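You operate a simulated robot arm through the tools that you are given. There is no shell and no other tool. Be economical: measure what you need, move in short steps, check, and stop when the job is done.

You are at the controls of a simulated two-armed robot. One attempt, no reset.

## Task
Pick up the cleaner bottle from the mend bench top with one hand, pass it to the other hand and put it on the rewind bench top. Set down upright: cleaner bottle.

Only the result counts: the job must be done as asked and must still hold three seconds after the hand-in. Knocking over, shifting, dropping, spilling or breaking anything else fails it.

## Robot
Two 7-joint arms with two-finger parallel grippers on one trunk, on a base that drives. Base frame: it is fixed to the floor where the robot stands at the start and does not move with it; the origin is under the middle of the robot, x ahead of it, y to its left, z up; the surface under the hand at the start is at about z = 760. Units: mm, rad, N and s.
The left shoulder is at the start at [62, 199, 1054], the right one opposite. With the tool pointing down near the work surface each hand reaches from about 280 to 720 mm from the robot's upright axis, wherever it stands, measured 20 degrees to its own side. Places, roughly: rewind bench top [300, -4400, 600]. Payload 1.57 kg a hand.
The tool frame of a hand sits at the grasp point between the pads (the TCP): z along the fingers, y along the line on which they close. The tips reach 30 mm beyond it. The gripper opens to 110 mm. The fingers are 24 mm wide and 12 mm thick; the gripper's body (48 by 112 mm) begins 78 mm behind the TCP.
Orientation is that of the tool frame in the base frame, as [roll, pitch, yaw] about the fixed x, y, z axes, in that order (R = Rz(yaw) Ry(pitch) Rx(roll)). With the fingers straight down and closing along the base's y, the tool's x points along the base's -x, its y along +y and its z along -z.

## Interface
- The arms move only by the tool arm_command. It takes "left_steps", "right_steps" or both (then of equal length, played together; a hand with none holds still); each is one flat list of numbers, 7 for each row, row after row: the shift along the base's x, y, z in mm, then the turn, a rotation vector about the base's x, y, z in rad, then the gripper command, from -1 (fully open) to 1 (shut), values between in proportion. In form: [dx, dy, dz, rx, ry, rz, grip, dx, dy, dz, rx, ry, rz, grip, ...]. A call has 1 to 10 rows; each row is the pose to reach, as a shift and turn from the pose commanded when the call began. Rows are played at 5 a second. More than 50 mm and 0.15 rad between two rows, or a gripper value outside its range, and nothing of the call is played. A pose out of reach is approached as far as the arm can. The call stops where the force on the tool passes 40 N (or 10 N more than at its start, if that is more) or the arm is blocked; 0.2 s more then pass. Each finger travels about 72 mm/s and halts on what it meets, pressing with about 32 N; the grip force reading is that of the motor and also rises with nothing between the fingers. The clock runs only during rows and for 0.2 s after the last one: add rows that repeat a pose to give the fingers time. It gives the time, the measured TCP pose, the force on the tool (base axes), the opening and the grip force at its end, in the units of the frame above (readings bear some noise), with the torque about the TCP (base axes, N m) and any sound that the robot's microphone picked up.
- Cameras (640 x 400 px; columns grow to the right, rows downward): "scene" is now at [98.3, 36.1, 1632.4]; the picture's right is [0.46, -0.89, 0.00], its down [-0.71, -0.37, -0.60] and it looks along [0.53, 0.27, -0.80] (base axes); focal length 264 px, centre (320, 200). "left" rides on the left gripper at [70, -16, -141] in its tool frame; the picture's right is [0.23, 0.97, 0.00], its down [-0.85, 0.20, -0.48] and it looks along [-0.47, 0.11, 0.88] (tool axes); focal length 222 px, centre (320, 200). "right" rides on the right gripper at [70, 16, -141] in its tool frame; the picture's right is [-0.23, 0.97, 0.00], its down [-0.86, -0.20, -0.48] and it looks along [-0.47, -0.11, 0.88] (tool axes); focal length 222 px, centre (320, 200). There is no depth. A picture from a camera that has moved, and an enlarged one, comes with that camera's place and axes in the base frame and with its lens.
- grab_frame(camera): a new picture of that camera. The clock stands still meanwhile.
- lift_body(by): slides the trunk up (or, below 0, down) by that many mm; the arms and the scene camera ride with it, the base frame stays. It gives what a move gives, with no picture.
- base_move(legs): drives the robot by 1 to 6 legs, each [ahead, left, turn to the left] in mm, mm and rad, along the robot's own axes; the way and the turn of a leg run together, so that a leg with both is an arc; at most 1500 mm and 3.142 rad a leg. The arms and the cameras ride along, it lands a little off, and it stops where it bumps. It gives what a move gives.
- aim_head(pan, tilt): turns the head with the scene camera to pan (to the left, within 1.501 rad either way) and tilt (down, from -0.506 to 1.204), counted from straight ahead of the robot. It gives what a move gives.
- enlarge(camera, box): a new picture of the part [left, top, right, bottom] of that camera's present view, enlarged. The clock stands still meanwhile.
- job_done(): hands the job in; it is judged then, once.

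Work in short steps. Places have to be worked out from the pictures, the camera data and where the tool is seen: move nearer, look again, correct. Check each grasp and each placing, and mend what went wrong. You have 120 turns and 92 pictures in all, those below and enlarged ones among them. Open the grippers and draw the arms clear of the work before you hand the job in, unless the task says otherwise; then end with one line.

The tools are called as name(argument=value, ...) on one line, values as JSON. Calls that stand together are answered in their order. arm_command: Moves the arms, as the interface text tells. Its arguments: {"type":"object","properties":{"left_steps":{"type":"array"},"right_steps":{"type":"array"}},"required":[]} The other tools are called the same way: lift_body (by) slides the trunk up or down; base_move (legs) drives the base; aim_head (pan, tilt) turns the head that bears the scene camera; grab_frame (camera) takes a picture; enlarge (camera, box) takes an enlarged picture of a part of a camera's view; job_done () hands the job in.

At the start:

```text
time_s: 0.0
left_tool_pos: [418.1, 424.9, 1054.6]
left_tcp_rot: [3.14, 0.0, 3.14]
left_contact_force: [-0.4, -0.7, -0.6]
left_wrist_torque: [-0.01, 0.0, 0.01]
left_gripper_width: 110.2
left_gripper_force: 0.1
right_tool_pos: [381.6, 1.2, 1011.0]
right_tcp_rot: [3.141, 0.001, 3.141]
right_contact_force: [-0.6, -0.8, 0.4]
right_wrist_torque: [0.02, 0.0, -0.01]
right_gripper_width: 109.9
right_gripper_force: 0.1
trunk travel left (down, up): [-650.0, 340.0]
robot x, y, heading: [-4.1, 1.2, 0.001]
head pan, tilt: [0.476, 0.929]
```

scene: 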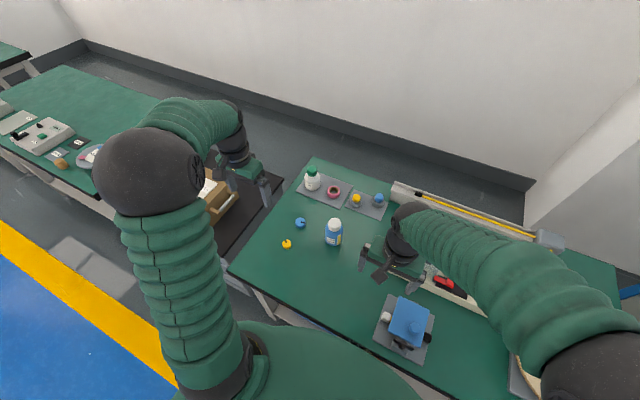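
right: 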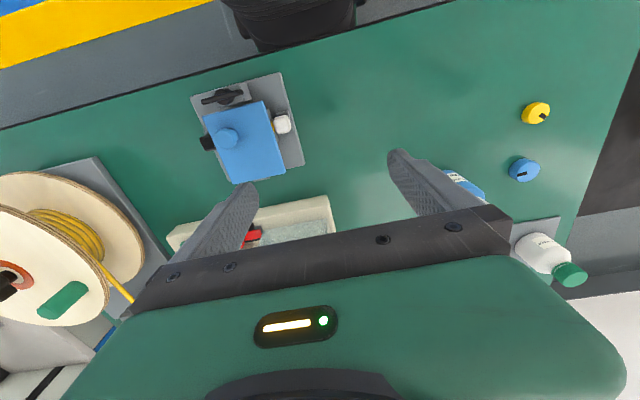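
left: 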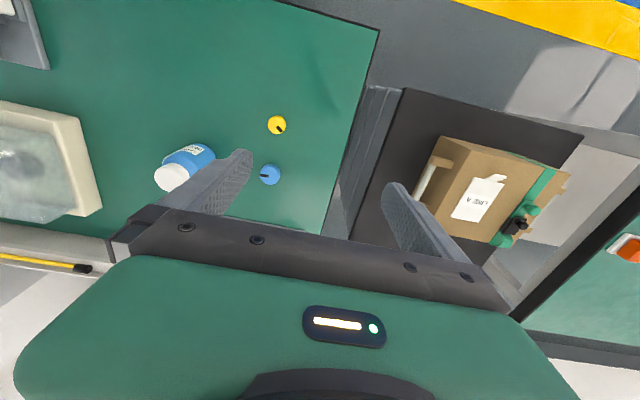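

Two bottle-like items are visible: one with a blue label and one with a green cap on a tray. I'll enlarge to read them.

enlarge(camera="scene", box=[260, 150, 420, 250])

enlarge(camera="left", box=[120, 100, 300, 212])

```text
4.00 times, centred on (340, 200) of scene
camera zoom: at [98.3, 36.1, 1632.4], right [0.46, -0.89, 0.0], down [-0.71, -0.37, -0.6], along [0.53, 0.27, -0.8], focal length 1055 px, centre (240, 200)
```

zoom: 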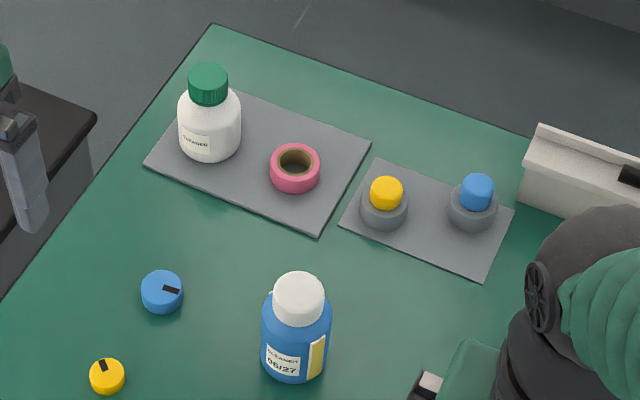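

```text
3.56 times, centred on (210, 156) of left
camera zoom: at [347.9, 407.4, 1196.3], right [-0.23, 0.97, 0.0], down [0.86, 0.2, 0.48], along [0.47, 0.11, -0.88], focal length 790 px, centre (711, 356)
```

zoom: 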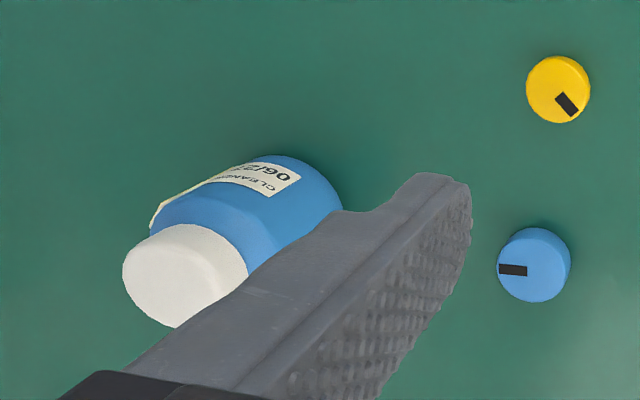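

Both labels need a closer read.

enlarge(camera="scene", box=[300, 164, 324, 194])

enlarge(camera="scene", box=[322, 216, 346, 248])

enlarge(camera="right", box=[430, 160, 600, 300])

```text
13.33 times, centred on (312, 179) of scene
camera zoom: at [98.3, 36.1, 1632.4], right [0.46, -0.89, 0.0], down [-0.71, -0.37, -0.6], along [0.53, 0.27, -0.8], focal length 3515 px, centre (427, 480)
```

zoom: 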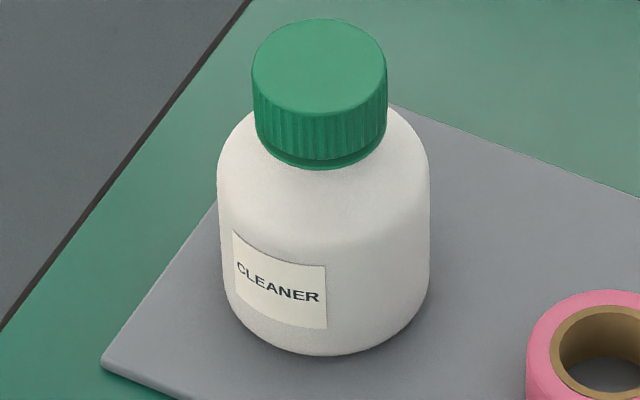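

```text
12.50 times, centred on (334, 232) of scene
camera zoom: at [98.3, 36.1, 1632.4], right [0.46, -0.89, 0.0], down [-0.71, -0.37, -0.6], along [0.53, 0.27, -0.8], focal length 3296 px, centre (145, -200)
```

zoom: 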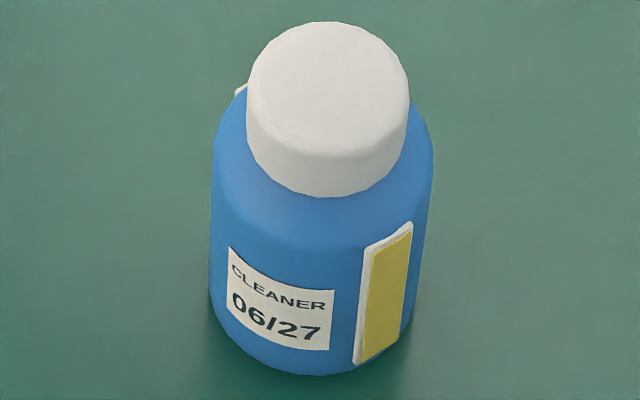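

```text
2.86 times, centred on (515, 230) of right
camera zoom: at [311.1, 18.1, 1152.9], right [0.23, 0.97, 0.0], down [0.86, -0.2, 0.48], along [0.47, -0.11, -0.88], focal length 635 px, centre (-237, 114)
```

zoom: 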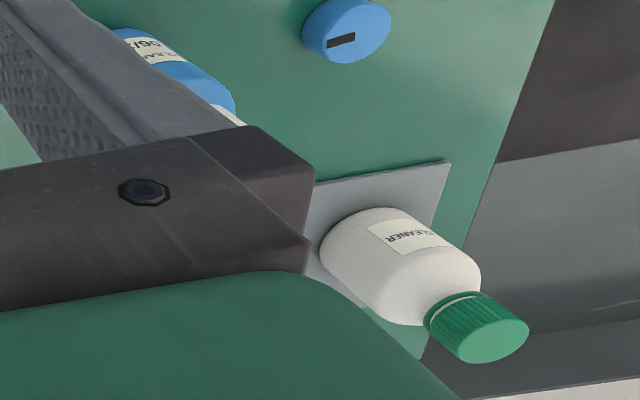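

Both are labelled CLEANER, so I need more context. I'll look around to identify the benches and find any signs.

aim_head(pan=1.2, tilt=0.5)

grab_frame(camera="scene")

aim_head(pan=-0.3, tilt=0.6)

grab_frame(camera="scene")

aim_head(pan=-1.4, tilt=0.4)

grab_frame(camera="scene")

```text
time_s: 1.1
left_tool_pos: [415.5, 424.7, 1055.8]
left_tcp_rot: [3.141, 0.001, 3.14]
left_contact_force: [-0.4, 0.1, 0.6]
left_wrist_torque: [0.0, -0.03, -0.01]
left_gripper_width: 109.9
left_gripper_force: 0.1
right_tool_pos: [380.5, 2.0, 1010.4]
right_tcp_rot: [-3.141, 0.001, -3.14]
right_contact_force: [-0.6, -0.7, 0.8]
right_wrist_torque: [0.01, -0.02, -0.01]
right_gripper_width: 110.1
right_gripper_force: 0.0
trunk travel left (down, up): [-650.0, 340.0]
robot x, y, heading: [0.3, 0.4, 0.0]
head pan, tilt: [1.201, 0.499]
```

```text
83 pictures are left
camera scene: at [65.6, 87.0, 1668.3], right [0.93, -0.36, 0.0], down [-0.18, -0.45, -0.88], along [0.32, 0.82, -0.48], focal length 264 px, centre (320, 200)
```

scene: 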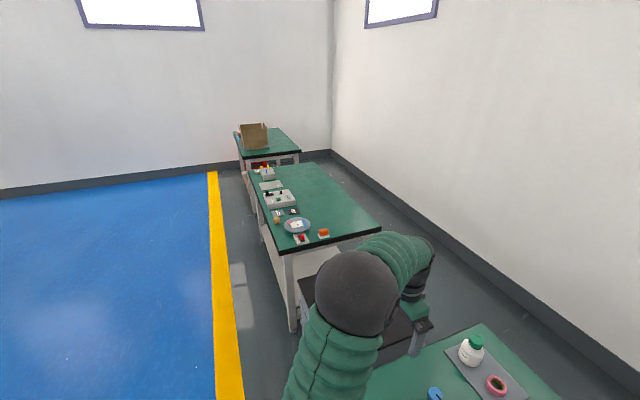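

```text
time_s: 2.7
left_tool_pos: [416.1, 423.8, 1055.9]
left_tcp_rot: [-3.141, 0.001, 3.137]
left_contact_force: [-0.2, -0.1, 0.6]
left_wrist_torque: [0.04, -0.06, -0.03]
left_gripper_width: 110.2
left_gripper_force: 0.2
right_tool_pos: [380.2, 1.5, 1011.0]
right_tcp_rot: [3.142, -0.001, -3.141]
right_contact_force: [0.2, 0.1, -0.5]
right_wrist_torque: [-0.02, 0.02, 0.01]
right_gripper_width: 109.6
right_gripper_force: 0.1
trunk travel left (down, up): [-650.0, 340.0]
robot x, y, heading: [-1.8, 2.0, -0.002]
head pan, tilt: [-0.3, 0.6]
```

```text
82 pictures are left
camera scene: at [117.0, -24.0, 1659.3], right [-0.3, -0.96, 0.0], down [-0.54, 0.17, -0.82], along [0.79, -0.24, -0.57], focal length 264 px, centre (320, 200)
```

scene: 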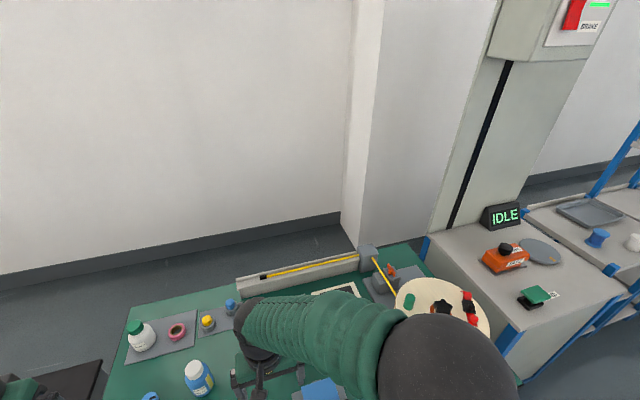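

```text
time_s: 4.0
left_tool_pos: [415.8, 423.7, 1055.1]
left_tcp_rot: [3.141, 0.0, -3.141]
left_contact_force: [-0.1, 0.6, 0.7]
left_wrist_torque: [-0.01, -0.01, -0.02]
left_gripper_width: 109.8
left_gripper_force: 0.3
right_tool_pos: [380.8, 2.4, 1011.4]
right_tcp_rot: [-3.142, 0.0, -3.142]
right_contact_force: [0.2, 0.0, -0.7]
right_wrist_torque: [0.01, 0.01, 0.02]
right_gripper_width: 110.0
right_gripper_force: 0.1
trunk travel left (down, up): [-650.0, 340.0]
robot x, y, heading: [-0.2, -3.6, 0.003]
head pan, tilt: [-1.4, 0.4]
```

```text
81 pictures are left
camera scene: at [48.5, -89.2, 1677.7], right [-0.99, -0.17, 0.0], down [-0.07, 0.38, -0.92], along [0.16, -0.91, -0.39], focal length 264 px, centre (320, 200)
```

scene: 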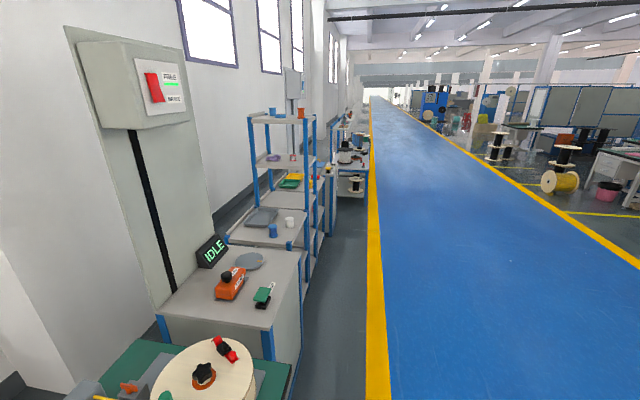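

Rewind bench should be further down the row. I'll check the bench to the left for labels and any other bottle, and the view down the aisle.

enlarge(camera="scene", box=[200, 80, 380, 280])

aim_head(pan=1.2, tilt=0.5)

enlarge(camera="scene", box=[220, 110, 400, 250])

aim_head(pan=0.15, tilt=0.95)

grab_frame(camera="scene")

```text
2.00 times, centred on (290, 180) of scene
camera zoom: at [48.5, -89.2, 1677.7], right [-0.99, -0.17, 0.0], down [-0.07, 0.38, -0.92], along [0.16, -0.91, -0.39], focal length 527 px, centre (380, 240)
```

zoom: 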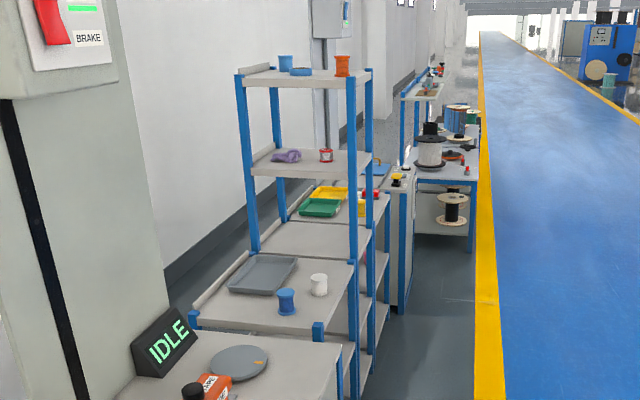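

```text
time_s: 6.3
left_tool_pos: [416.5, 422.6, 1055.7]
left_tcp_rot: [-3.141, 0.0, 3.141]
left_contact_force: [0.4, -0.2, 0.2]
left_wrist_torque: [-0.01, 0.0, 0.01]
left_gripper_width: 109.9
left_gripper_force: 0.0
right_tool_pos: [380.5, 2.2, 1010.7]
right_tcp_rot: [3.142, 0.0, 3.141]
right_contact_force: [-0.6, 0.1, 0.4]
right_wrist_torque: [-0.01, -0.01, 0.02]
right_gripper_width: 109.6
right_gripper_force: 0.1
trunk travel left (down, up): [-650.0, 340.0]
robot x, y, heading: [-0.8, -1.4, 0.001]
head pan, tilt: [1.201, 0.499]
```

```text
2.86 times, centred on (310, 180) of scene
camera zoom: at [65.5, 87.0, 1668.3], right [0.93, -0.36, 0.0], down [-0.17, -0.45, -0.88], along [0.32, 0.82, -0.48], focal length 753 px, centre (349, 257)
```

zoom: 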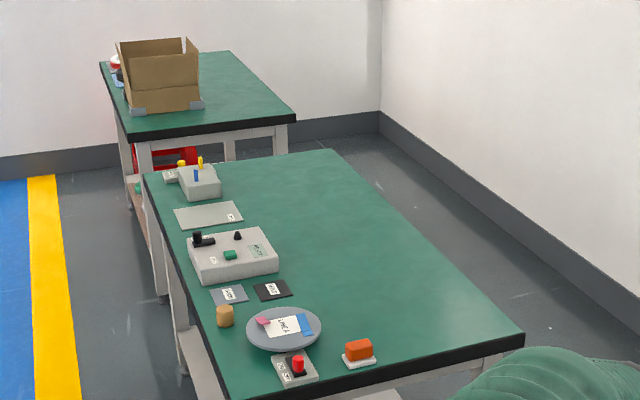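

```text
time_s: 7.6
left_tool_pos: [416.6, 423.6, 1054.5]
left_tcp_rot: [-3.141, 0.002, 3.14]
left_contact_force: [-0.1, 0.0, -0.4]
left_wrist_torque: [0.02, 0.0, -0.01]
left_gripper_width: 110.1
left_gripper_force: 0.0
right_tool_pos: [379.5, 0.2, 1010.8]
right_tcp_rot: [3.141, 0.0, -3.141]
right_contact_force: [-0.1, -0.4, 0.1]
right_wrist_torque: [0.01, 0.04, 0.01]
right_gripper_width: 110.0
right_gripper_force: 0.1
trunk travel left (down, up): [-650.0, 340.0]
robot x, y, heading: [2.9, -1.9, -0.003]
head pan, tilt: [0.15, 0.949]
```

```text
78 pictures are left
camera scene: at [104.5, 13.0, 1630.9], right [0.15, -0.99, 0.0], down [-0.8, -0.12, -0.58], along [0.57, 0.09, -0.81], focal length 264 px, centre (320, 200)
```

scene: 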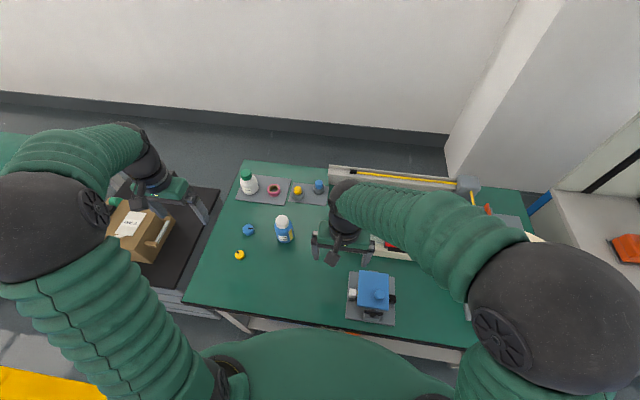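

I judge the blue bottle to be near (535,199) and the white near (716,390). I'll swing the left wrist camera round to see their other sides.

arm_command(left_steps=[10, 5, 0, 0, 0, -0.14, -1, 20, 10, 0, 0, 0, -0.28, -1, 30, 15, 0, 0, 0, -0.42, -1, 40, 20, 0, 0, 0, -0.56, -1, 50, 25, 0, 0, 0, -0.7, -1, 60, 30, 0, 0, 0, -0.84, -1, 70, 35, 0, 0, 0, -0.98, -1, 80, 40, 0, 0, 0, -1.12, -1, 90, 45, 0, 0, 0, -1.26, -1, 100, 50, 0, 0, 0, -1.4, -1])

grab_frame(camera="left")

grab_frame(camera="scene")

```text
time_s: 9.8
left_tool_pos: [516.7, 474.4, 1054.6]
left_tcp_rot: [-3.14, 0.004, 1.737]
left_contact_force: [-0.3, 0.7, -1.3]
left_wrist_torque: [0.0, 0.02, 0.0]
left_gripper_width: 109.9
left_gripper_force: 0.1
right_tool_pos: [380.8, 1.9, 1010.4]
right_tcp_rot: [-3.139, -0.001, -3.141]
right_contact_force: [-0.1, -0.5, -0.4]
right_wrist_torque: [-0.01, 0.01, 0.0]
right_gripper_width: 110.1
right_gripper_force: 0.1
trunk travel left (down, up): [-650.0, 340.0]
robot x, y, heading: [-3.1, 5.7, 0.001]
head pan, tilt: [0.15, 0.949]
```

```text
77 pictures are left
camera left: at [490.0, 539.9, 1195.6], right [0.92, 0.39, 0.0], down [0.34, -0.81, 0.48], along [0.18, -0.44, -0.88], focal length 222 px, centre (320, 200)
```

left: 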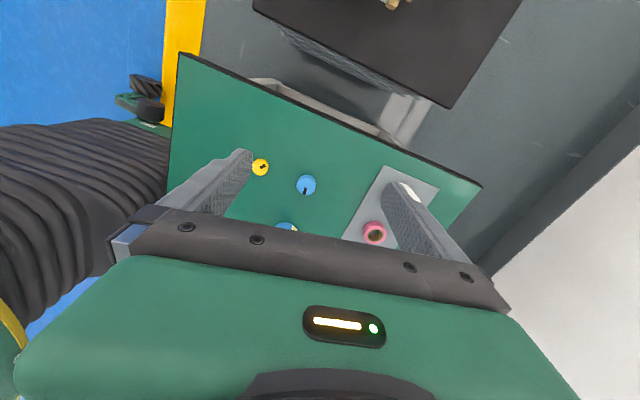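

```text
76 pictures are left
camera scene: at [105.6, 14.0, 1630.8], right [0.15, -0.99, 0.0], down [-0.81, -0.12, -0.58], along [0.57, 0.09, -0.81], focal length 264 px, centre (320, 200)
```

scene: 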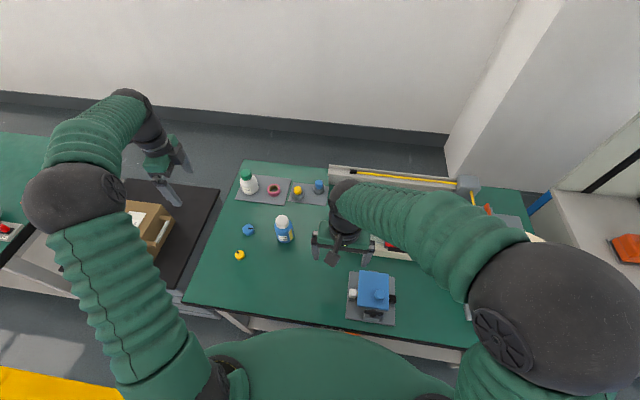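

The camera sees mostly under itself, so I'll put it beyond the bottle and looking back toward the robot.

arm_command(left_steps=[9, -17, -3, 0, 0, -0.14, -1, 18, -34, -6, 0, 0, -0.28, -1, 27, -51, -9, 0, 0, -0.42, -1, 36, -68, -12, 0, 0, -0.56, -1, 45, -85, -15, 0, 0, -0.7, -1, 54, -102, -18, 0, 0, -0.84, -1, 63, -119, -21, 0, 0, -0.98, -1, 72, -136, -24, 0, 0, -1.12, -1, 81, -153, -27, 0, 0, -1.26, -1, 90, -170, -30, 0, 0, -1.4, -1])

grab_frame(camera="left")

```text
time_s: 12.0
left_tool_pos: [607.3, 302.9, 1025.9]
left_tcp_rot: [-3.141, 0.002, 0.339]
left_contact_force: [0.5, -0.3, 0.2]
left_wrist_torque: [0.02, -0.02, -0.02]
left_gripper_width: 110.2
left_gripper_force: 0.0
right_tool_pos: [381.5, 0.8, 1011.5]
right_tcp_rot: [3.141, 0.0, 3.14]
right_contact_force: [0.0, 0.2, -0.8]
right_wrist_torque: [-0.01, 0.01, 0.01]
right_gripper_width: 110.2
right_gripper_force: 0.1
trunk travel left (down, up): [-650.0, 340.0]
robot x, y, heading: [-0.6, 0.6, -0.001]
head pan, tilt: [0.15, 0.949]
```

```text
75 pictures are left
camera left: at [668.6, 340.5, 1166.9], right [0.54, -0.84, 0.0], down [-0.74, -0.47, 0.48], along [-0.41, -0.26, -0.88], focal length 222 px, centre (320, 200)
```

left: 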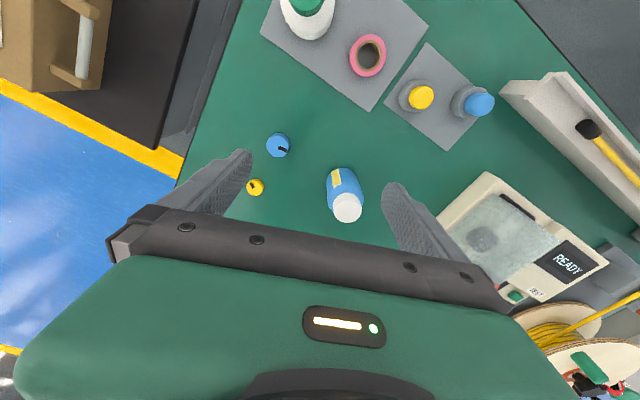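

enlarge(camera="left", box=[310, 150, 390, 230])

enlarge(camera="left", box=[260, 0, 510, 150])

```text
5.00 times, centred on (350, 190) of left
camera zoom: at [668.6, 340.5, 1166.9], right [0.54, -0.84, 0.0], down [-0.74, -0.47, 0.48], along [-0.41, -0.26, -0.88], focal length 1111 px, centre (170, 250)
```

zoom: 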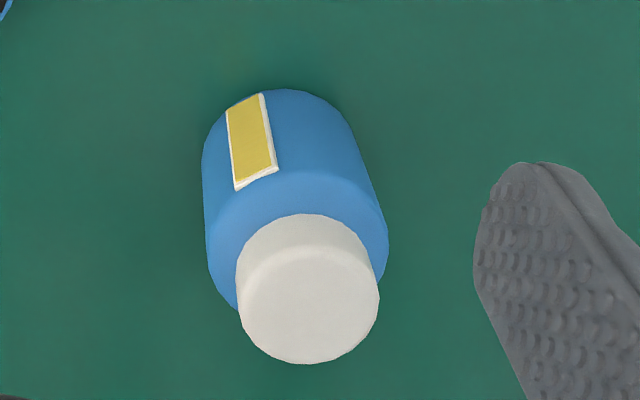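

```text
2.56 times, centred on (385, 75) of left
camera zoom: at [668.6, 340.5, 1166.9], right [0.54, -0.84, 0.0], down [-0.74, -0.47, 0.48], along [-0.41, -0.26, -0.88], focal length 569 px, centre (154, 520)
```

zoom: 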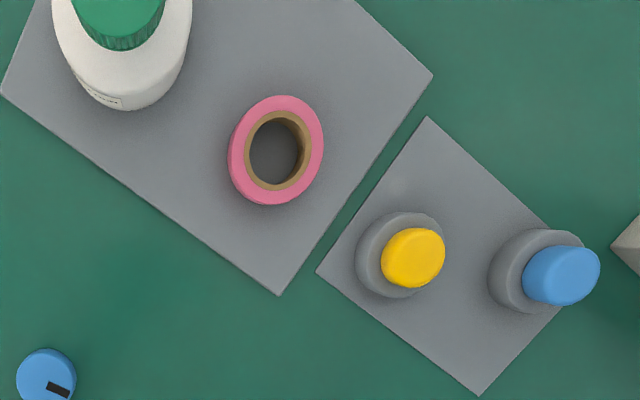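

The back gives nothing further. Before touching anything I'll back up into the aisle and look at the rewind bench for hints about which cleaner is meant, and check the destination.

base_move(legs=[[-900, 0, 0], [0, -1500, 0], [0, -1300, 0]])

aim_head(pan=-0.9, tilt=0.5)

grab_frame(camera="scene")

```text
time_s: 29.9
left_tool_pos: [-275.0, -2493.8, 1024.0]
left_tcp_rot: [3.14, 0.003, 0.344]
left_contact_force: [0.1, 1.1, 1.0]
left_wrist_torque: [-0.02, 0.01, 0.02]
left_gripper_width: 110.0
left_gripper_force: 0.1
right_tool_pos: [-498.6, -2797.2, 1011.1]
right_tcp_rot: [-3.139, 0.001, -3.138]
right_contact_force: [-0.9, 0.7, -0.5]
right_wrist_torque: [-0.01, -0.03, 0.0]
right_gripper_width: 110.0
right_gripper_force: 0.1
trunk travel left (down, up): [-650.0, 340.0]
robot x, y, heading: [-878.8, -2802.5, 0.002]
head pan, tilt: [0.15, 0.949]
```

```text
time_s: 31.2
left_tool_pos: [-275.8, -2496.0, 1026.0]
left_tcp_rot: [3.139, 0.002, 0.343]
left_contact_force: [-0.4, 0.3, 0.1]
left_wrist_torque: [-0.02, 0.0, -0.01]
left_gripper_width: 109.8
left_gripper_force: 0.0
right_tool_pos: [-500.5, -2797.3, 1011.8]
right_tcp_rot: [3.14, 0.002, -3.138]
right_contact_force: [-0.3, -0.2, 0.0]
right_wrist_torque: [-0.01, -0.02, 0.03]
right_gripper_width: 109.7
right_gripper_force: 0.0
trunk travel left (down, up): [-650.0, 340.0]
robot x, y, heading: [-885.3, -2802.5, 0.005]
head pan, tilt: [-0.901, 0.499]
```

```text
72 pictures are left
camera scene: at [-789.2, -2870.7, 1668.4], right [-0.78, -0.62, 0.0], down [-0.3, 0.37, -0.88], along [0.55, -0.69, -0.48], focal length 264 px, centre (320, 200)
```

scene: 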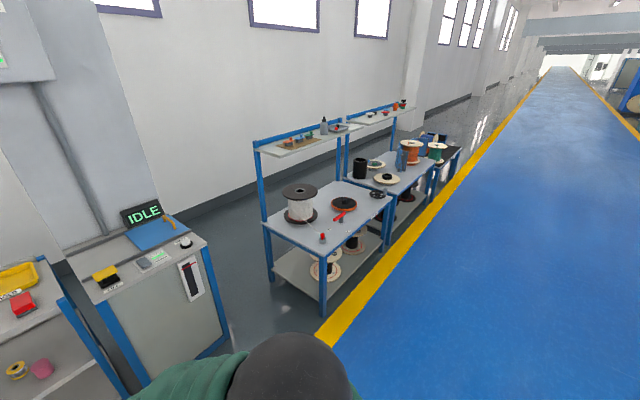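

The white-spool bench fits [300,-4400,600]. I'll drive opposite it for a close look.

base_move(legs=[[0, -1500, 0]])

aim_head(pan=0.0, tilt=0.6)

grab_frame(camera="scene")

enlarge(camera="scene", box=[220, 100, 420, 260])

```text
time_s: 38.8
left_tool_pos: [-264.0, -4016.6, 1025.4]
left_tcp_rot: [3.137, 0.005, 0.36]
left_contact_force: [-0.2, 0.9, -0.3]
left_wrist_torque: [-0.02, 0.02, 0.02]
left_gripper_width: 110.1
left_gripper_force: 0.1
right_tool_pos: [-485.2, -4322.0, 1012.2]
right_tcp_rot: [-3.14, 0.002, -3.121]
right_contact_force: [0.1, 0.5, 0.6]
right_wrist_torque: [0.0, 0.01, -0.03]
right_gripper_width: 110.0
right_gripper_force: 0.1
trunk travel left (down, up): [-650.0, 340.0]
robot x, y, heading: [-860.3, -4330.8, 0.017]
head pan, tilt: [-0.901, 0.499]
```

```text
time_s: 40.0
left_tool_pos: [-264.8, -4017.7, 1027.6]
left_tcp_rot: [3.14, 0.003, 0.36]
left_contact_force: [-0.7, 0.2, -0.1]
left_wrist_torque: [-0.01, 0.01, -0.01]
left_gripper_width: 110.3
left_gripper_force: 0.0
right_tool_pos: [-486.0, -4323.4, 1012.0]
right_tcp_rot: [3.141, 0.003, -3.123]
right_contact_force: [0.5, 0.3, -0.4]
right_wrist_torque: [0.01, 0.03, 0.02]
right_gripper_width: 110.1
right_gripper_force: 0.1
trunk travel left (down, up): [-650.0, 340.0]
robot x, y, heading: [-863.0, -4333.5, 0.017]
head pan, tilt: [0.0, 0.6]
```

```text
71 pictures are left
camera scene: at [-741.1, -4328.0, 1659.2], right [0.02, -1.0, 0.0], down [-0.57, -0.01, -0.82], along [0.82, 0.01, -0.57], focal length 264 px, centre (320, 200)
```

scene: 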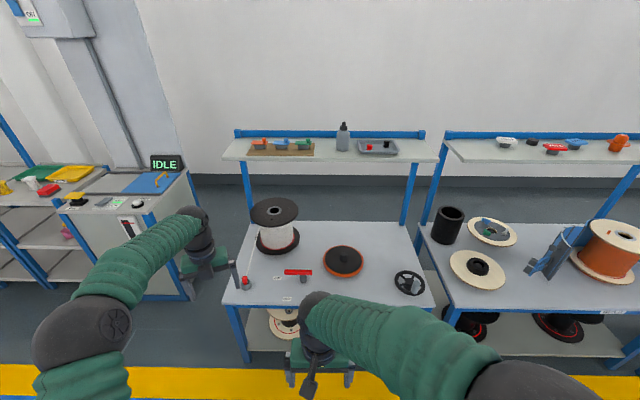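

```text
2.50 times, centred on (320, 180) of scene
camera zoom: at [-741.1, -4328.0, 1659.2], right [0.02, -1.0, 0.0], down [-0.57, -0.01, -0.82], along [0.82, 0.01, -0.57], focal length 659 px, centre (320, 250)
```

zoom: 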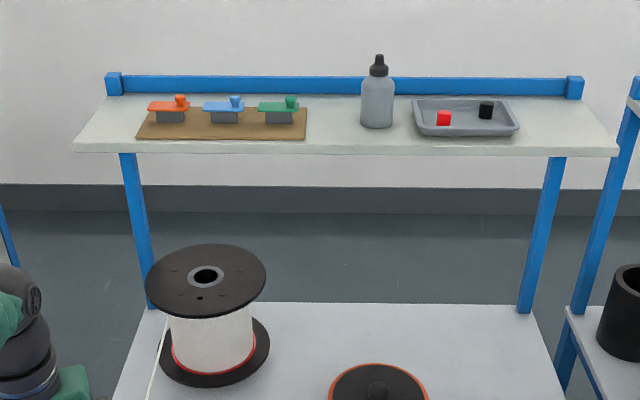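

Bench top spans about x -40..540, y -3890..-4850. I'll zoom in on the free space on it.

enlarge(camera="scene", box=[220, 190, 440, 330])

```text
2.86 times, centred on (330, 260) of scene
camera zoom: at [-741.1, -4328.0, 1659.2], right [0.02, -1.0, 0.0], down [-0.57, -0.01, -0.82], along [0.82, 0.01, -0.57], focal length 753 px, centre (291, 29)
```

zoom: 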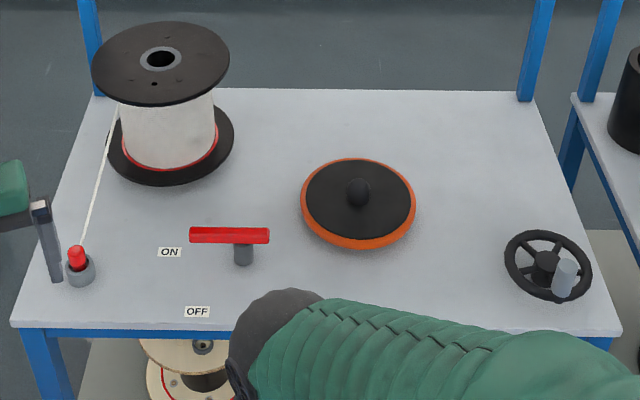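

Free spot judged at about (170,-4640) on the rewind bench. There's no hint favouring the white bottle there. The blue CLEANER bottle stands directly on the mend bench top, whereas the white one belongs to a mat set, so I'll take the blue one. Driving back.

base_move(legs=[[0, 0, -0.017], [0, 1500, 0], [0, 1500, 0], [0, 1330, 0]])

```text
time_s: 60.9
left_tool_pos: [-347.7, 279.4, 1029.2]
left_tcp_rot: [-3.141, 0.0, 0.363]
left_contact_force: [0.0, -0.4, 0.6]
left_wrist_torque: [-0.01, 0.01, 0.04]
left_gripper_width: 110.2
left_gripper_force: 0.0
right_tool_pos: [-568.2, -27.3, 1013.0]
right_tcp_rot: [-3.14, 0.004, -3.117]
right_contact_force: [0.9, 0.0, -0.8]
right_wrist_torque: [-0.02, 0.01, 0.0]
right_gripper_width: 109.8
right_gripper_force: 0.0
trunk travel left (down, up): [-650.0, 340.0]
robot x, y, heading: [-941.2, -32.5, 0.02]
head pan, tilt: [0.0, 0.6]
```

Reading shows x=-941, heading 0.02. Now driving straight to the bench.

base_move(legs=[[0, 0, -0.02], [930, 20, 0]])

grab_frame(camera="left")

aim_head(pan=0.3, tilt=0.95)

grab_frame(camera="scene")

```text
time_s: 66.1
left_tool_pos: [586.1, 275.1, 1028.7]
left_tcp_rot: [3.139, 0.0, 0.33]
left_contact_force: [-0.7, 0.4, 0.3]
left_wrist_torque: [0.03, 0.0, -0.05]
left_gripper_width: 109.7
left_gripper_force: 0.0
right_tool_pos: [355.7, -23.0, 1011.9]
right_tcp_rot: [-3.141, 0.007, 3.129]
right_contact_force: [1.0, 0.4, 0.6]
right_wrist_torque: [0.0, 0.01, 0.02]
right_gripper_width: 110.0
right_gripper_force: 0.0
trunk travel left (down, up): [-650.0, 340.0]
robot x, y, heading: [-22.5, -22.0, -0.013]
head pan, tilt: [0.0, 0.6]
```

```text
68 pictures are left
camera left: at [646.4, 313.0, 1170.2], right [0.53, -0.85, 0.0], down [-0.75, -0.46, 0.48], along [-0.4, -0.26, -0.88], focal length 222 px, centre (320, 200)
```

left: 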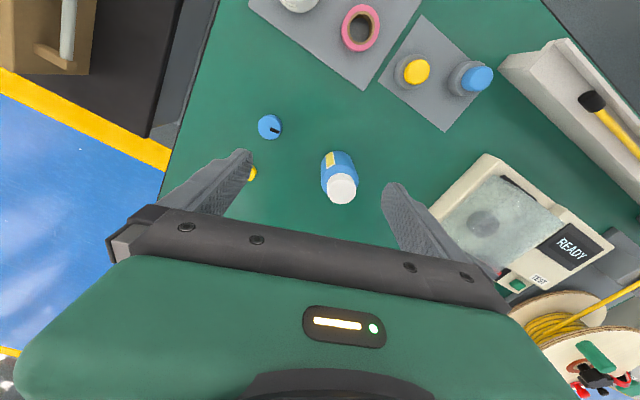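

```text
time_s: 67.0
left_tool_pos: [583.5, 274.4, 1029.6]
left_tcp_rot: [3.14, -0.002, 0.33]
left_contact_force: [-1.0, 0.3, 0.1]
left_wrist_torque: [-0.04, -0.02, 0.0]
left_gripper_width: 110.1
left_gripper_force: 0.0
right_tool_pos: [354.1, -23.5, 1012.4]
right_tcp_rot: [3.141, 0.004, 3.13]
right_contact_force: [-0.1, 0.0, 0.0]
right_wrist_torque: [-0.02, -0.01, 0.01]
right_gripper_width: 109.9
right_gripper_force: 0.1
trunk travel left (down, up): [-650.0, 340.0]
robot x, y, heading: [-20.0, -15.2, -0.011]
head pan, tilt: [0.3, 0.949]
```

```text
67 pictures are left
camera scene: at [82.3, 1.9, 1630.9], right [0.28, -0.96, 0.0], down [-0.78, -0.23, -0.58], along [0.56, 0.16, -0.81], focal length 264 px, centre (320, 200)
```

scene: 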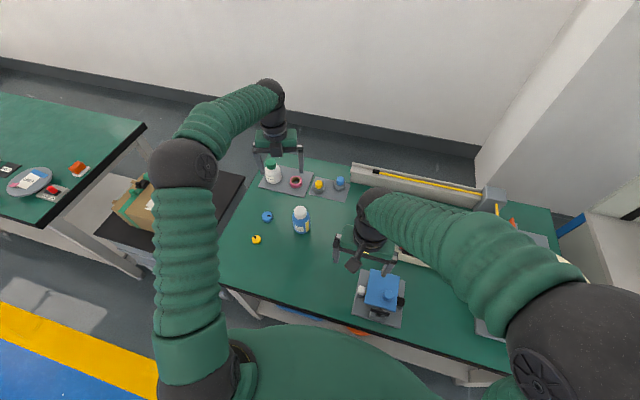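

The bottle cap is about (-42,-68) from the left TCP. I'll move over it, come down to z≈950 and look again.

arm_command(left_steps=[-21, -34, -25, 0, 0, 0, -1, -42, -68, -50, 0, 0, 0, -1, -42, -68, -78, 0, 0, 0, -1, -42, -68, -78, 0, 0, 0, -1])

grab_frame(camera="left")

enlarge(camera="scene", box=[240, 140, 360, 240])

```text
time_s: 68.0
left_tool_pos: [541.1, 207.8, 952.4]
left_tcp_rot: [3.138, -0.001, 0.33]
left_contact_force: [-0.8, -0.4, -0.2]
left_wrist_torque: [-0.03, 0.0, 0.01]
left_gripper_width: 109.9
left_gripper_force: 0.1
right_tool_pos: [354.0, -21.9, 1013.6]
right_tcp_rot: [-3.14, 0.004, 3.128]
right_contact_force: [0.1, 0.1, -0.3]
right_wrist_torque: [0.02, -0.02, 0.0]
right_gripper_width: 110.0
right_gripper_force: 0.0
trunk travel left (down, up): [-650.0, 340.0]
robot x, y, heading: [-22.3, -20.9, -0.014]
head pan, tilt: [0.3, 0.949]
```

```text
66 pictures are left
camera left: at [601.8, 245.2, 1093.0], right [0.53, -0.85, 0.0], down [-0.75, -0.46, 0.48], along [-0.4, -0.26, -0.88], focal length 222 px, centre (320, 200)
```

left: 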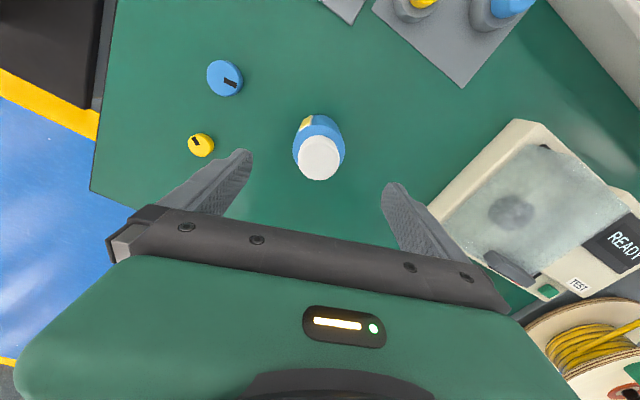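

```text
4.00 times, centred on (300, 190) of scene
camera zoom: at [81.8, 3.2, 1630.8], right [0.28, -0.96, 0.0], down [-0.78, -0.23, -0.58], along [0.56, 0.16, -0.81], focal length 1055 px, centre (400, 240)
```

zoom: 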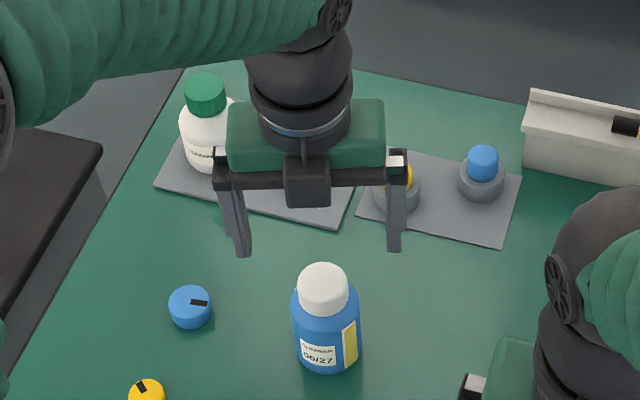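

Cap centre works out at about (542,205,869), almost directly under the TCP. Descending partway and checking.

arm_command(left_steps=[1, -2, -30, 0, 0, 0, -1, 1, -2, -55, 0, 0, 0, -1, 1, -2, -55, 0, 0, 0, -1])

grab_frame(camera="left")

enlarge(camera="scene", box=[260, 150, 350, 250])

```text
time_s: 68.8
left_tool_pos: [543.3, 205.2, 897.5]
left_tcp_rot: [3.139, -0.004, 0.33]
left_contact_force: [-1.1, -0.3, -0.7]
left_wrist_torque: [-0.01, -0.01, -0.01]
left_gripper_width: 110.1
left_gripper_force: 0.0
right_tool_pos: [353.3, -22.3, 1013.8]
right_tcp_rot: [3.141, 0.007, 3.13]
right_contact_force: [0.4, 0.2, -0.8]
right_wrist_torque: [-0.01, -0.01, -0.02]
right_gripper_width: 110.0
right_gripper_force: 0.1
trunk travel left (down, up): [-650.0, 340.0]
robot x, y, heading: [-18.3, -19.0, -0.012]
head pan, tilt: [0.3, 0.949]
```

```text
64 pictures are left
camera left: at [603.5, 242.6, 1038.5], right [0.53, -0.85, 0.0], down [-0.75, -0.46, 0.48], along [-0.4, -0.26, -0.88], focal length 222 px, centre (320, 200)
```

left: 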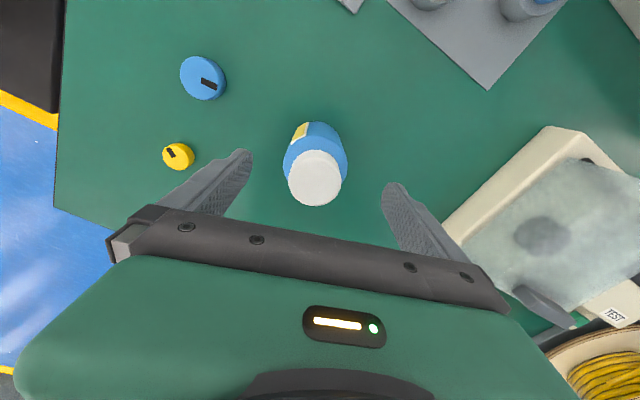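

```text
4.00 times, centred on (305, 200) of scene
camera zoom: at [81.1, 1.8, 1630.9], right [0.28, -0.96, 0.0], down [-0.78, -0.23, -0.58], along [0.56, 0.16, -0.81], focal length 1055 px, centre (380, 200)
```

zoom: 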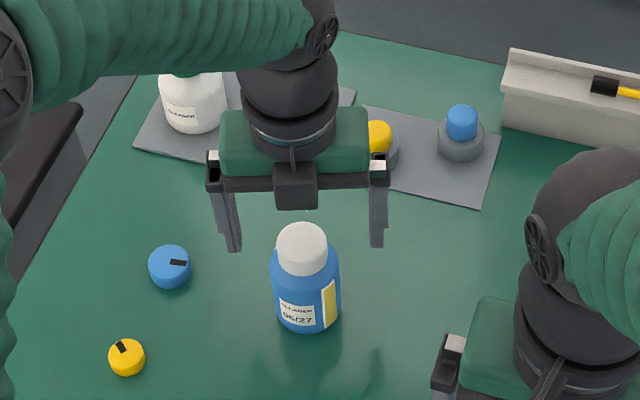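

Two-view triangulation puts the cap top at z≈867. The cap is only about 20 mm tall, so I'll grip the upper body instead, closing along x to leave the ±y sides free for the other hand. Rotating the wrist accordingly.

arm_command(left_steps=[0, 1, 20, 0, 0, 0.14, -1, 0, 1, 20, 0, 0, 0.28, -1, 0, 1, 20, 0, 0, 0.42, -1, 0, 1, 20, 0, 0, 0.56, -1, 0, 1, 20, 0, 0, 0.7, -1, 0, 1, 20, 0, 0, 0.84, -1, 0, 1, 20, 0, 0, 0.98, -1, 0, 1, 20, 0, 0, 1.12, -1, 0, 1, 20, 0, 0, 1.24, -1, 0, 1, 20, 0, 0, 1.24, -1])

grab_frame(camera="left")

enlarge(camera="scene", box=[260, 150, 350, 250])

```text
time_s: 71.0
left_tool_pos: [543.5, 206.6, 917.1]
left_tcp_rot: [-3.14, 0.0, 1.571]
left_contact_force: [0.9, -0.2, 0.0]
left_wrist_torque: [-0.04, -0.05, -0.02]
left_gripper_width: 110.2
left_gripper_force: 0.0
right_tool_pos: [354.0, -24.8, 1012.6]
right_tcp_rot: [3.141, 0.005, 3.129]
right_contact_force: [0.6, -0.6, -0.3]
right_wrist_torque: [-0.01, 0.03, 0.01]
right_gripper_width: 110.0
right_gripper_force: 0.0
trunk travel left (down, up): [-650.0, 340.0]
robot x, y, heading: [-19.4, -19.2, -0.014]
head pan, tilt: [0.3, 0.949]
```

```text
62 pictures are left
camera left: at [527.3, 274.7, 1058.1], right [0.97, 0.23, 0.0], down [0.2, -0.86, 0.48], along [0.11, -0.46, -0.88], focal length 222 px, centre (320, 200)
```

left: 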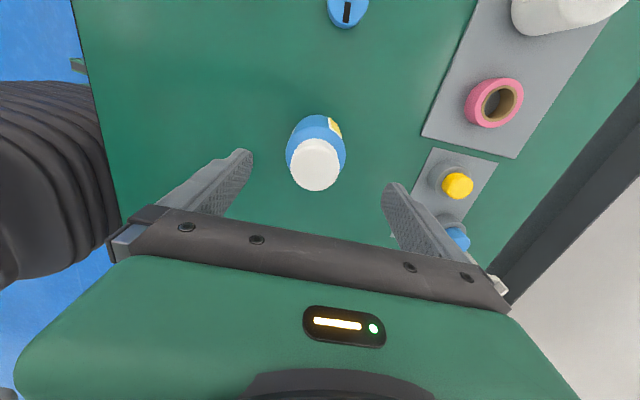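

```text
4.00 times, centred on (305, 200) of scene
camera zoom: at [81.9, 1.4, 1630.8], right [0.28, -0.96, 0.0], down [-0.78, -0.23, -0.58], along [0.56, 0.16, -0.81], focal length 1055 px, centre (380, 200)
```

zoom: 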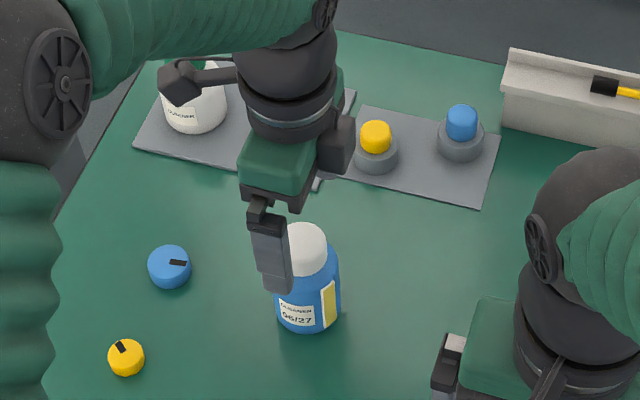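

Cap is at about (541,207). Descending to z≈832 to straddle the upper body; the force reading will flag any touch.

arm_command(left_steps=[-2, 1, -30, 0, 0, 0, -1, -2, 1, -60, 0, 0, 0, -1, -2, 1, -85, 0, 0, 0, -1, -2, 1, -85, 0, 0, 0, -1])

grab_frame(camera="left")

enlarge(camera="scene", box=[260, 150, 350, 250])

```text
time_s: 72.0
left_tool_pos: [541.9, 208.8, 831.9]
left_tcp_rot: [3.14, -0.002, 1.569]
left_contact_force: [0.5, 0.1, 0.1]
left_wrist_torque: [-0.02, 0.01, 0.01]
left_gripper_width: 110.1
left_gripper_force: 0.1
right_tool_pos: [354.0, -22.9, 1013.4]
right_tcp_rot: [3.141, 0.005, 3.129]
right_contact_force: [-0.1, 0.0, -0.5]
right_wrist_torque: [0.01, 0.0, 0.03]
right_gripper_width: 109.9
right_gripper_force: 0.1
trunk travel left (down, up): [-650.0, 340.0]
robot x, y, heading: [-21.3, -18.4, -0.011]
head pan, tilt: [0.3, 0.949]
```

```text
60 pictures are left
camera left: at [526.4, 276.5, 973.6], right [0.97, 0.23, 0.0], down [0.2, -0.86, 0.48], along [0.11, -0.46, -0.88], focal length 222 px, centre (320, 200)
```

left: 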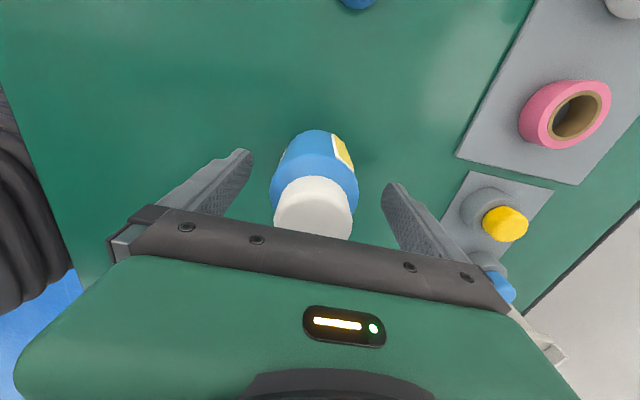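

```text
4.00 times, centred on (305, 200) of scene
camera zoom: at [81.9, 1.4, 1630.8], right [0.28, -0.96, 0.0], down [-0.78, -0.23, -0.58], along [0.56, 0.16, -0.81], focal length 1055 px, centre (380, 200)
```

zoom: 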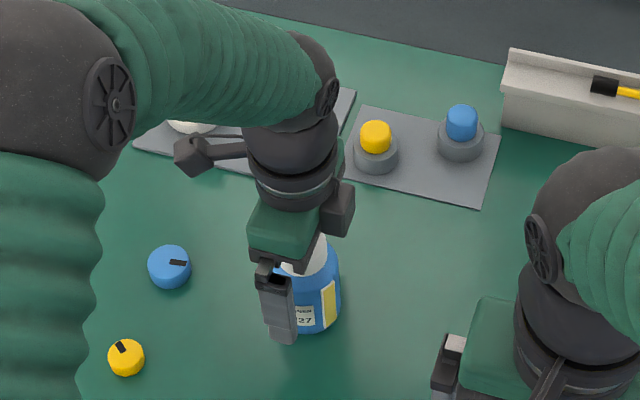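

Bottle is centred between the fingers. A small correction, then closing.

arm_command(left_steps=[-2, 2, 0, 0, 0, 0, -1, -2, 2, 0, 0, 0, 0, 1, -2, 2, 0, 0, 0, 0, 1, -2, 2, 0, 0, 0, 0, 1, -2, 2, 0, 0, 0, 0, 1, -2, 2, 0, 0, 0, 0, 1])

grab_frame(camera="left")

```text
time_s: 73.3
left_tool_pos: [539.2, 208.7, 832.4]
left_tcp_rot: [3.141, -0.002, 1.57]
left_contact_force: [-1.1, -0.2, 0.5]
left_wrist_torque: [-0.04, 0.07, -0.01]
left_gripper_width: 61.0
left_gripper_force: 32.3
right_tool_pos: [355.0, -24.2, 1015.1]
right_tcp_rot: [3.14, 0.005, 3.129]
right_contact_force: [0.1, -0.4, -0.7]
right_wrist_torque: [-0.01, 0.01, 0.0]
right_gripper_width: 110.2
right_gripper_force: 0.0
trunk travel left (down, up): [-650.0, 340.0]
robot x, y, heading: [-17.9, -16.7, -0.01]
head pan, tilt: [0.3, 0.949]
```

```text
58 pictures are left
camera left: at [524.2, 277.8, 973.6], right [0.97, 0.23, 0.0], down [0.2, -0.86, 0.48], along [0.11, -0.46, -0.88], focal length 222 px, centre (320, 200)
```

left: 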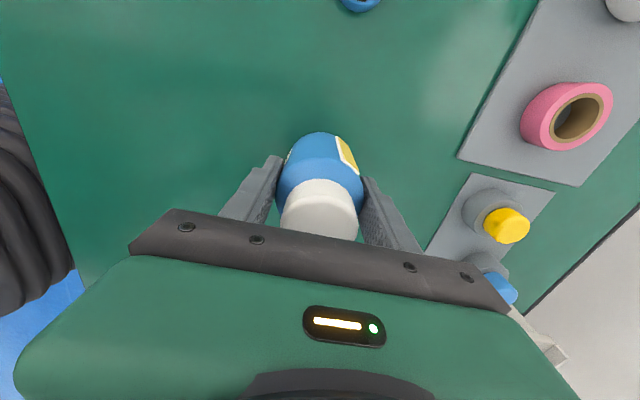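

Held: 61 mm, 32 N. Lifting straight up.

arm_command(left_steps=[0, 0, 15, 0, 0, 0, 1, 0, 0, 50, 0, 0, 0, 1, 0, 0, 95, 0, 0, 0, 1, 0, 0, 140, 0, 0, 0, 1, 0, 0, 180, 0, 0, 0, 1, 0, 0, 180, 0, 0, 0, 1])

grab_frame(camera="scene")

```text
time_s: 74.8
left_tool_pos: [539.9, 208.7, 1014.6]
left_tcp_rot: [3.142, -0.001, 1.568]
left_contact_force: [0.4, -0.3, -2.4]
left_wrist_torque: [0.02, 0.03, 0.01]
left_gripper_width: 42.8
left_gripper_force: 32.6
right_tool_pos: [355.0, -23.1, 1013.6]
right_tcp_rot: [3.141, 0.004, 3.128]
right_contact_force: [0.4, -0.7, -0.9]
right_wrist_torque: [0.03, 0.01, -0.02]
right_gripper_width: 109.9
right_gripper_force: 0.1
trunk travel left (down, up): [-650.0, 340.0]
robot x, y, heading: [-23.3, -19.4, -0.007]
head pan, tilt: [0.3, 0.949]
```

```text
57 pictures are left
camera scene: at [82.9, 1.5, 1630.7], right [0.28, -0.96, 0.0], down [-0.78, -0.23, -0.58], along [0.56, 0.16, -0.81], focal length 264 px, centre (320, 200)
```

scene: 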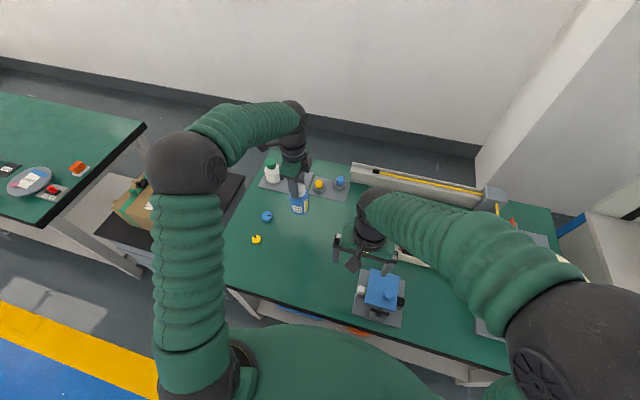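

The width dropped to 43 mm, so the bottle slipped down and is now held by its cap. Checking closely.

grab_frame(camera="left")

enlarge(camera="scene", box=[260, 140, 350, 230])

```text
56 pictures are left
camera left: at [524.6, 276.8, 1155.5], right [0.97, 0.23, 0.0], down [0.2, -0.86, 0.48], along [0.11, -0.46, -0.88], focal length 222 px, centre (320, 200)
```

left: 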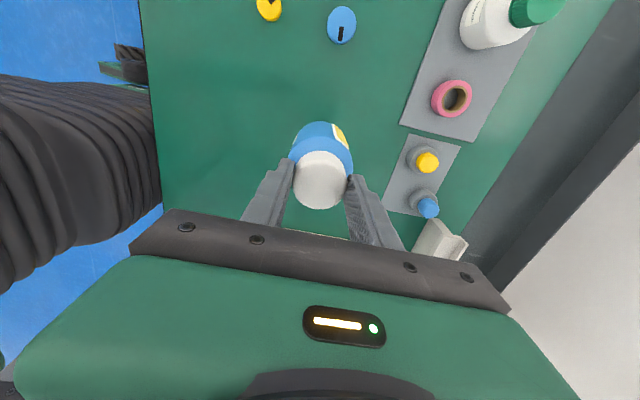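

```text
4.44 times, centred on (305, 185) of scene
camera zoom: at [82.9, 1.5, 1630.7], right [0.28, -0.96, 0.0], down [-0.78, -0.23, -0.58], along [0.56, 0.16, -0.81], focal length 1172 px, centre (387, 267)
```

zoom: 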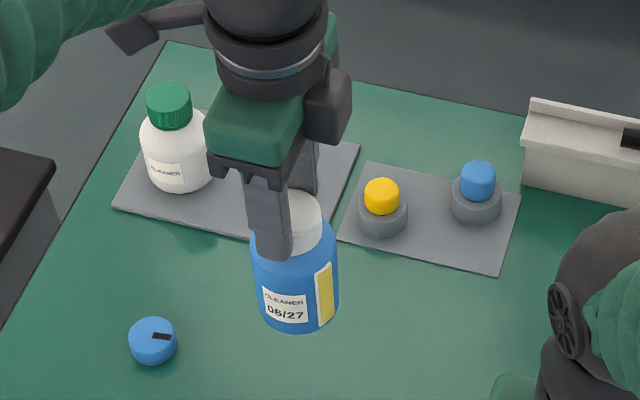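

It's now gripped at the cap by the fingertips. I'll hold for a second and compare, to see whether it's still creeping.

arm_command(left_steps=[0, 0, 0, 0, 0, 0, 1, 0, 0, 0, 0, 0, 0, 1, 0, 0, 0, 0, 0, 0, 1, 0, 0, 0, 0, 0, 0, 1, 0, 0, 0, 0, 0, 0, 1])

grab_frame(camera="left")

enlarge(camera="scene", box=[260, 140, 350, 230])

```text
time_s: 76.0
left_tool_pos: [539.4, 208.7, 1014.3]
left_tcp_rot: [-3.141, -0.001, 1.57]
left_contact_force: [-0.9, -0.2, -2.8]
left_wrist_torque: [-0.01, 0.05, -0.04]
left_gripper_width: 42.8
left_gripper_force: 31.8
right_tool_pos: [354.3, -22.1, 1013.9]
right_tcp_rot: [3.141, 0.005, 3.13]
right_contact_force: [0.5, -0.1, -0.4]
right_wrist_torque: [0.0, 0.01, 0.0]
right_gripper_width: 109.8
right_gripper_force: 0.0
trunk travel left (down, up): [-650.0, 340.0]
robot x, y, heading: [-21.7, -20.9, -0.012]
head pan, tilt: [0.3, 0.949]
```

```text
54 pictures are left
camera left: at [524.2, 276.9, 1155.4], right [0.97, 0.23, 0.0], down [0.2, -0.86, 0.48], along [0.11, -0.46, -0.88], focal length 222 px, centre (320, 200)
```

left: 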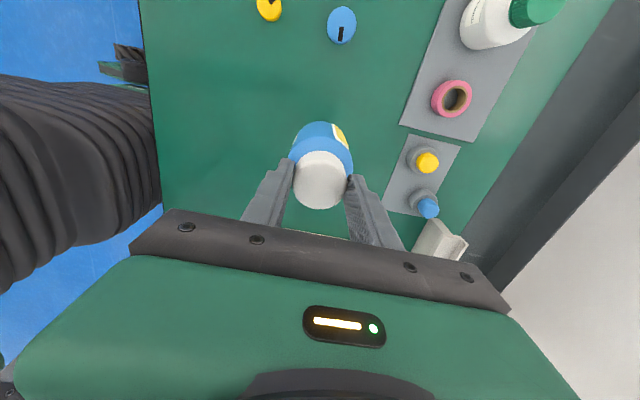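

```text
4.44 times, centred on (305, 185) of scene
camera zoom: at [82.4, 1.6, 1630.8], right [0.28, -0.96, 0.0], down [-0.78, -0.23, -0.58], along [0.56, 0.16, -0.81], focal length 1172 px, centre (387, 267)
```

zoom: 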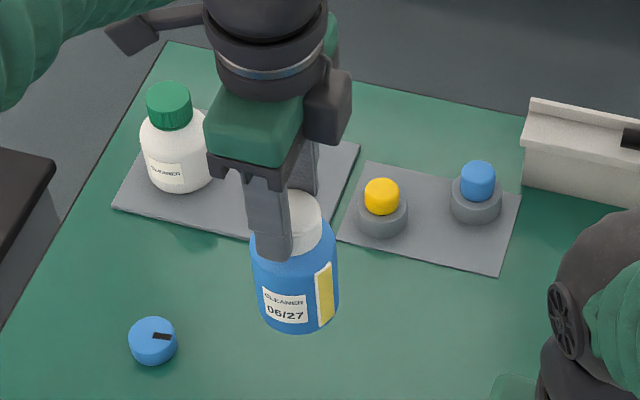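

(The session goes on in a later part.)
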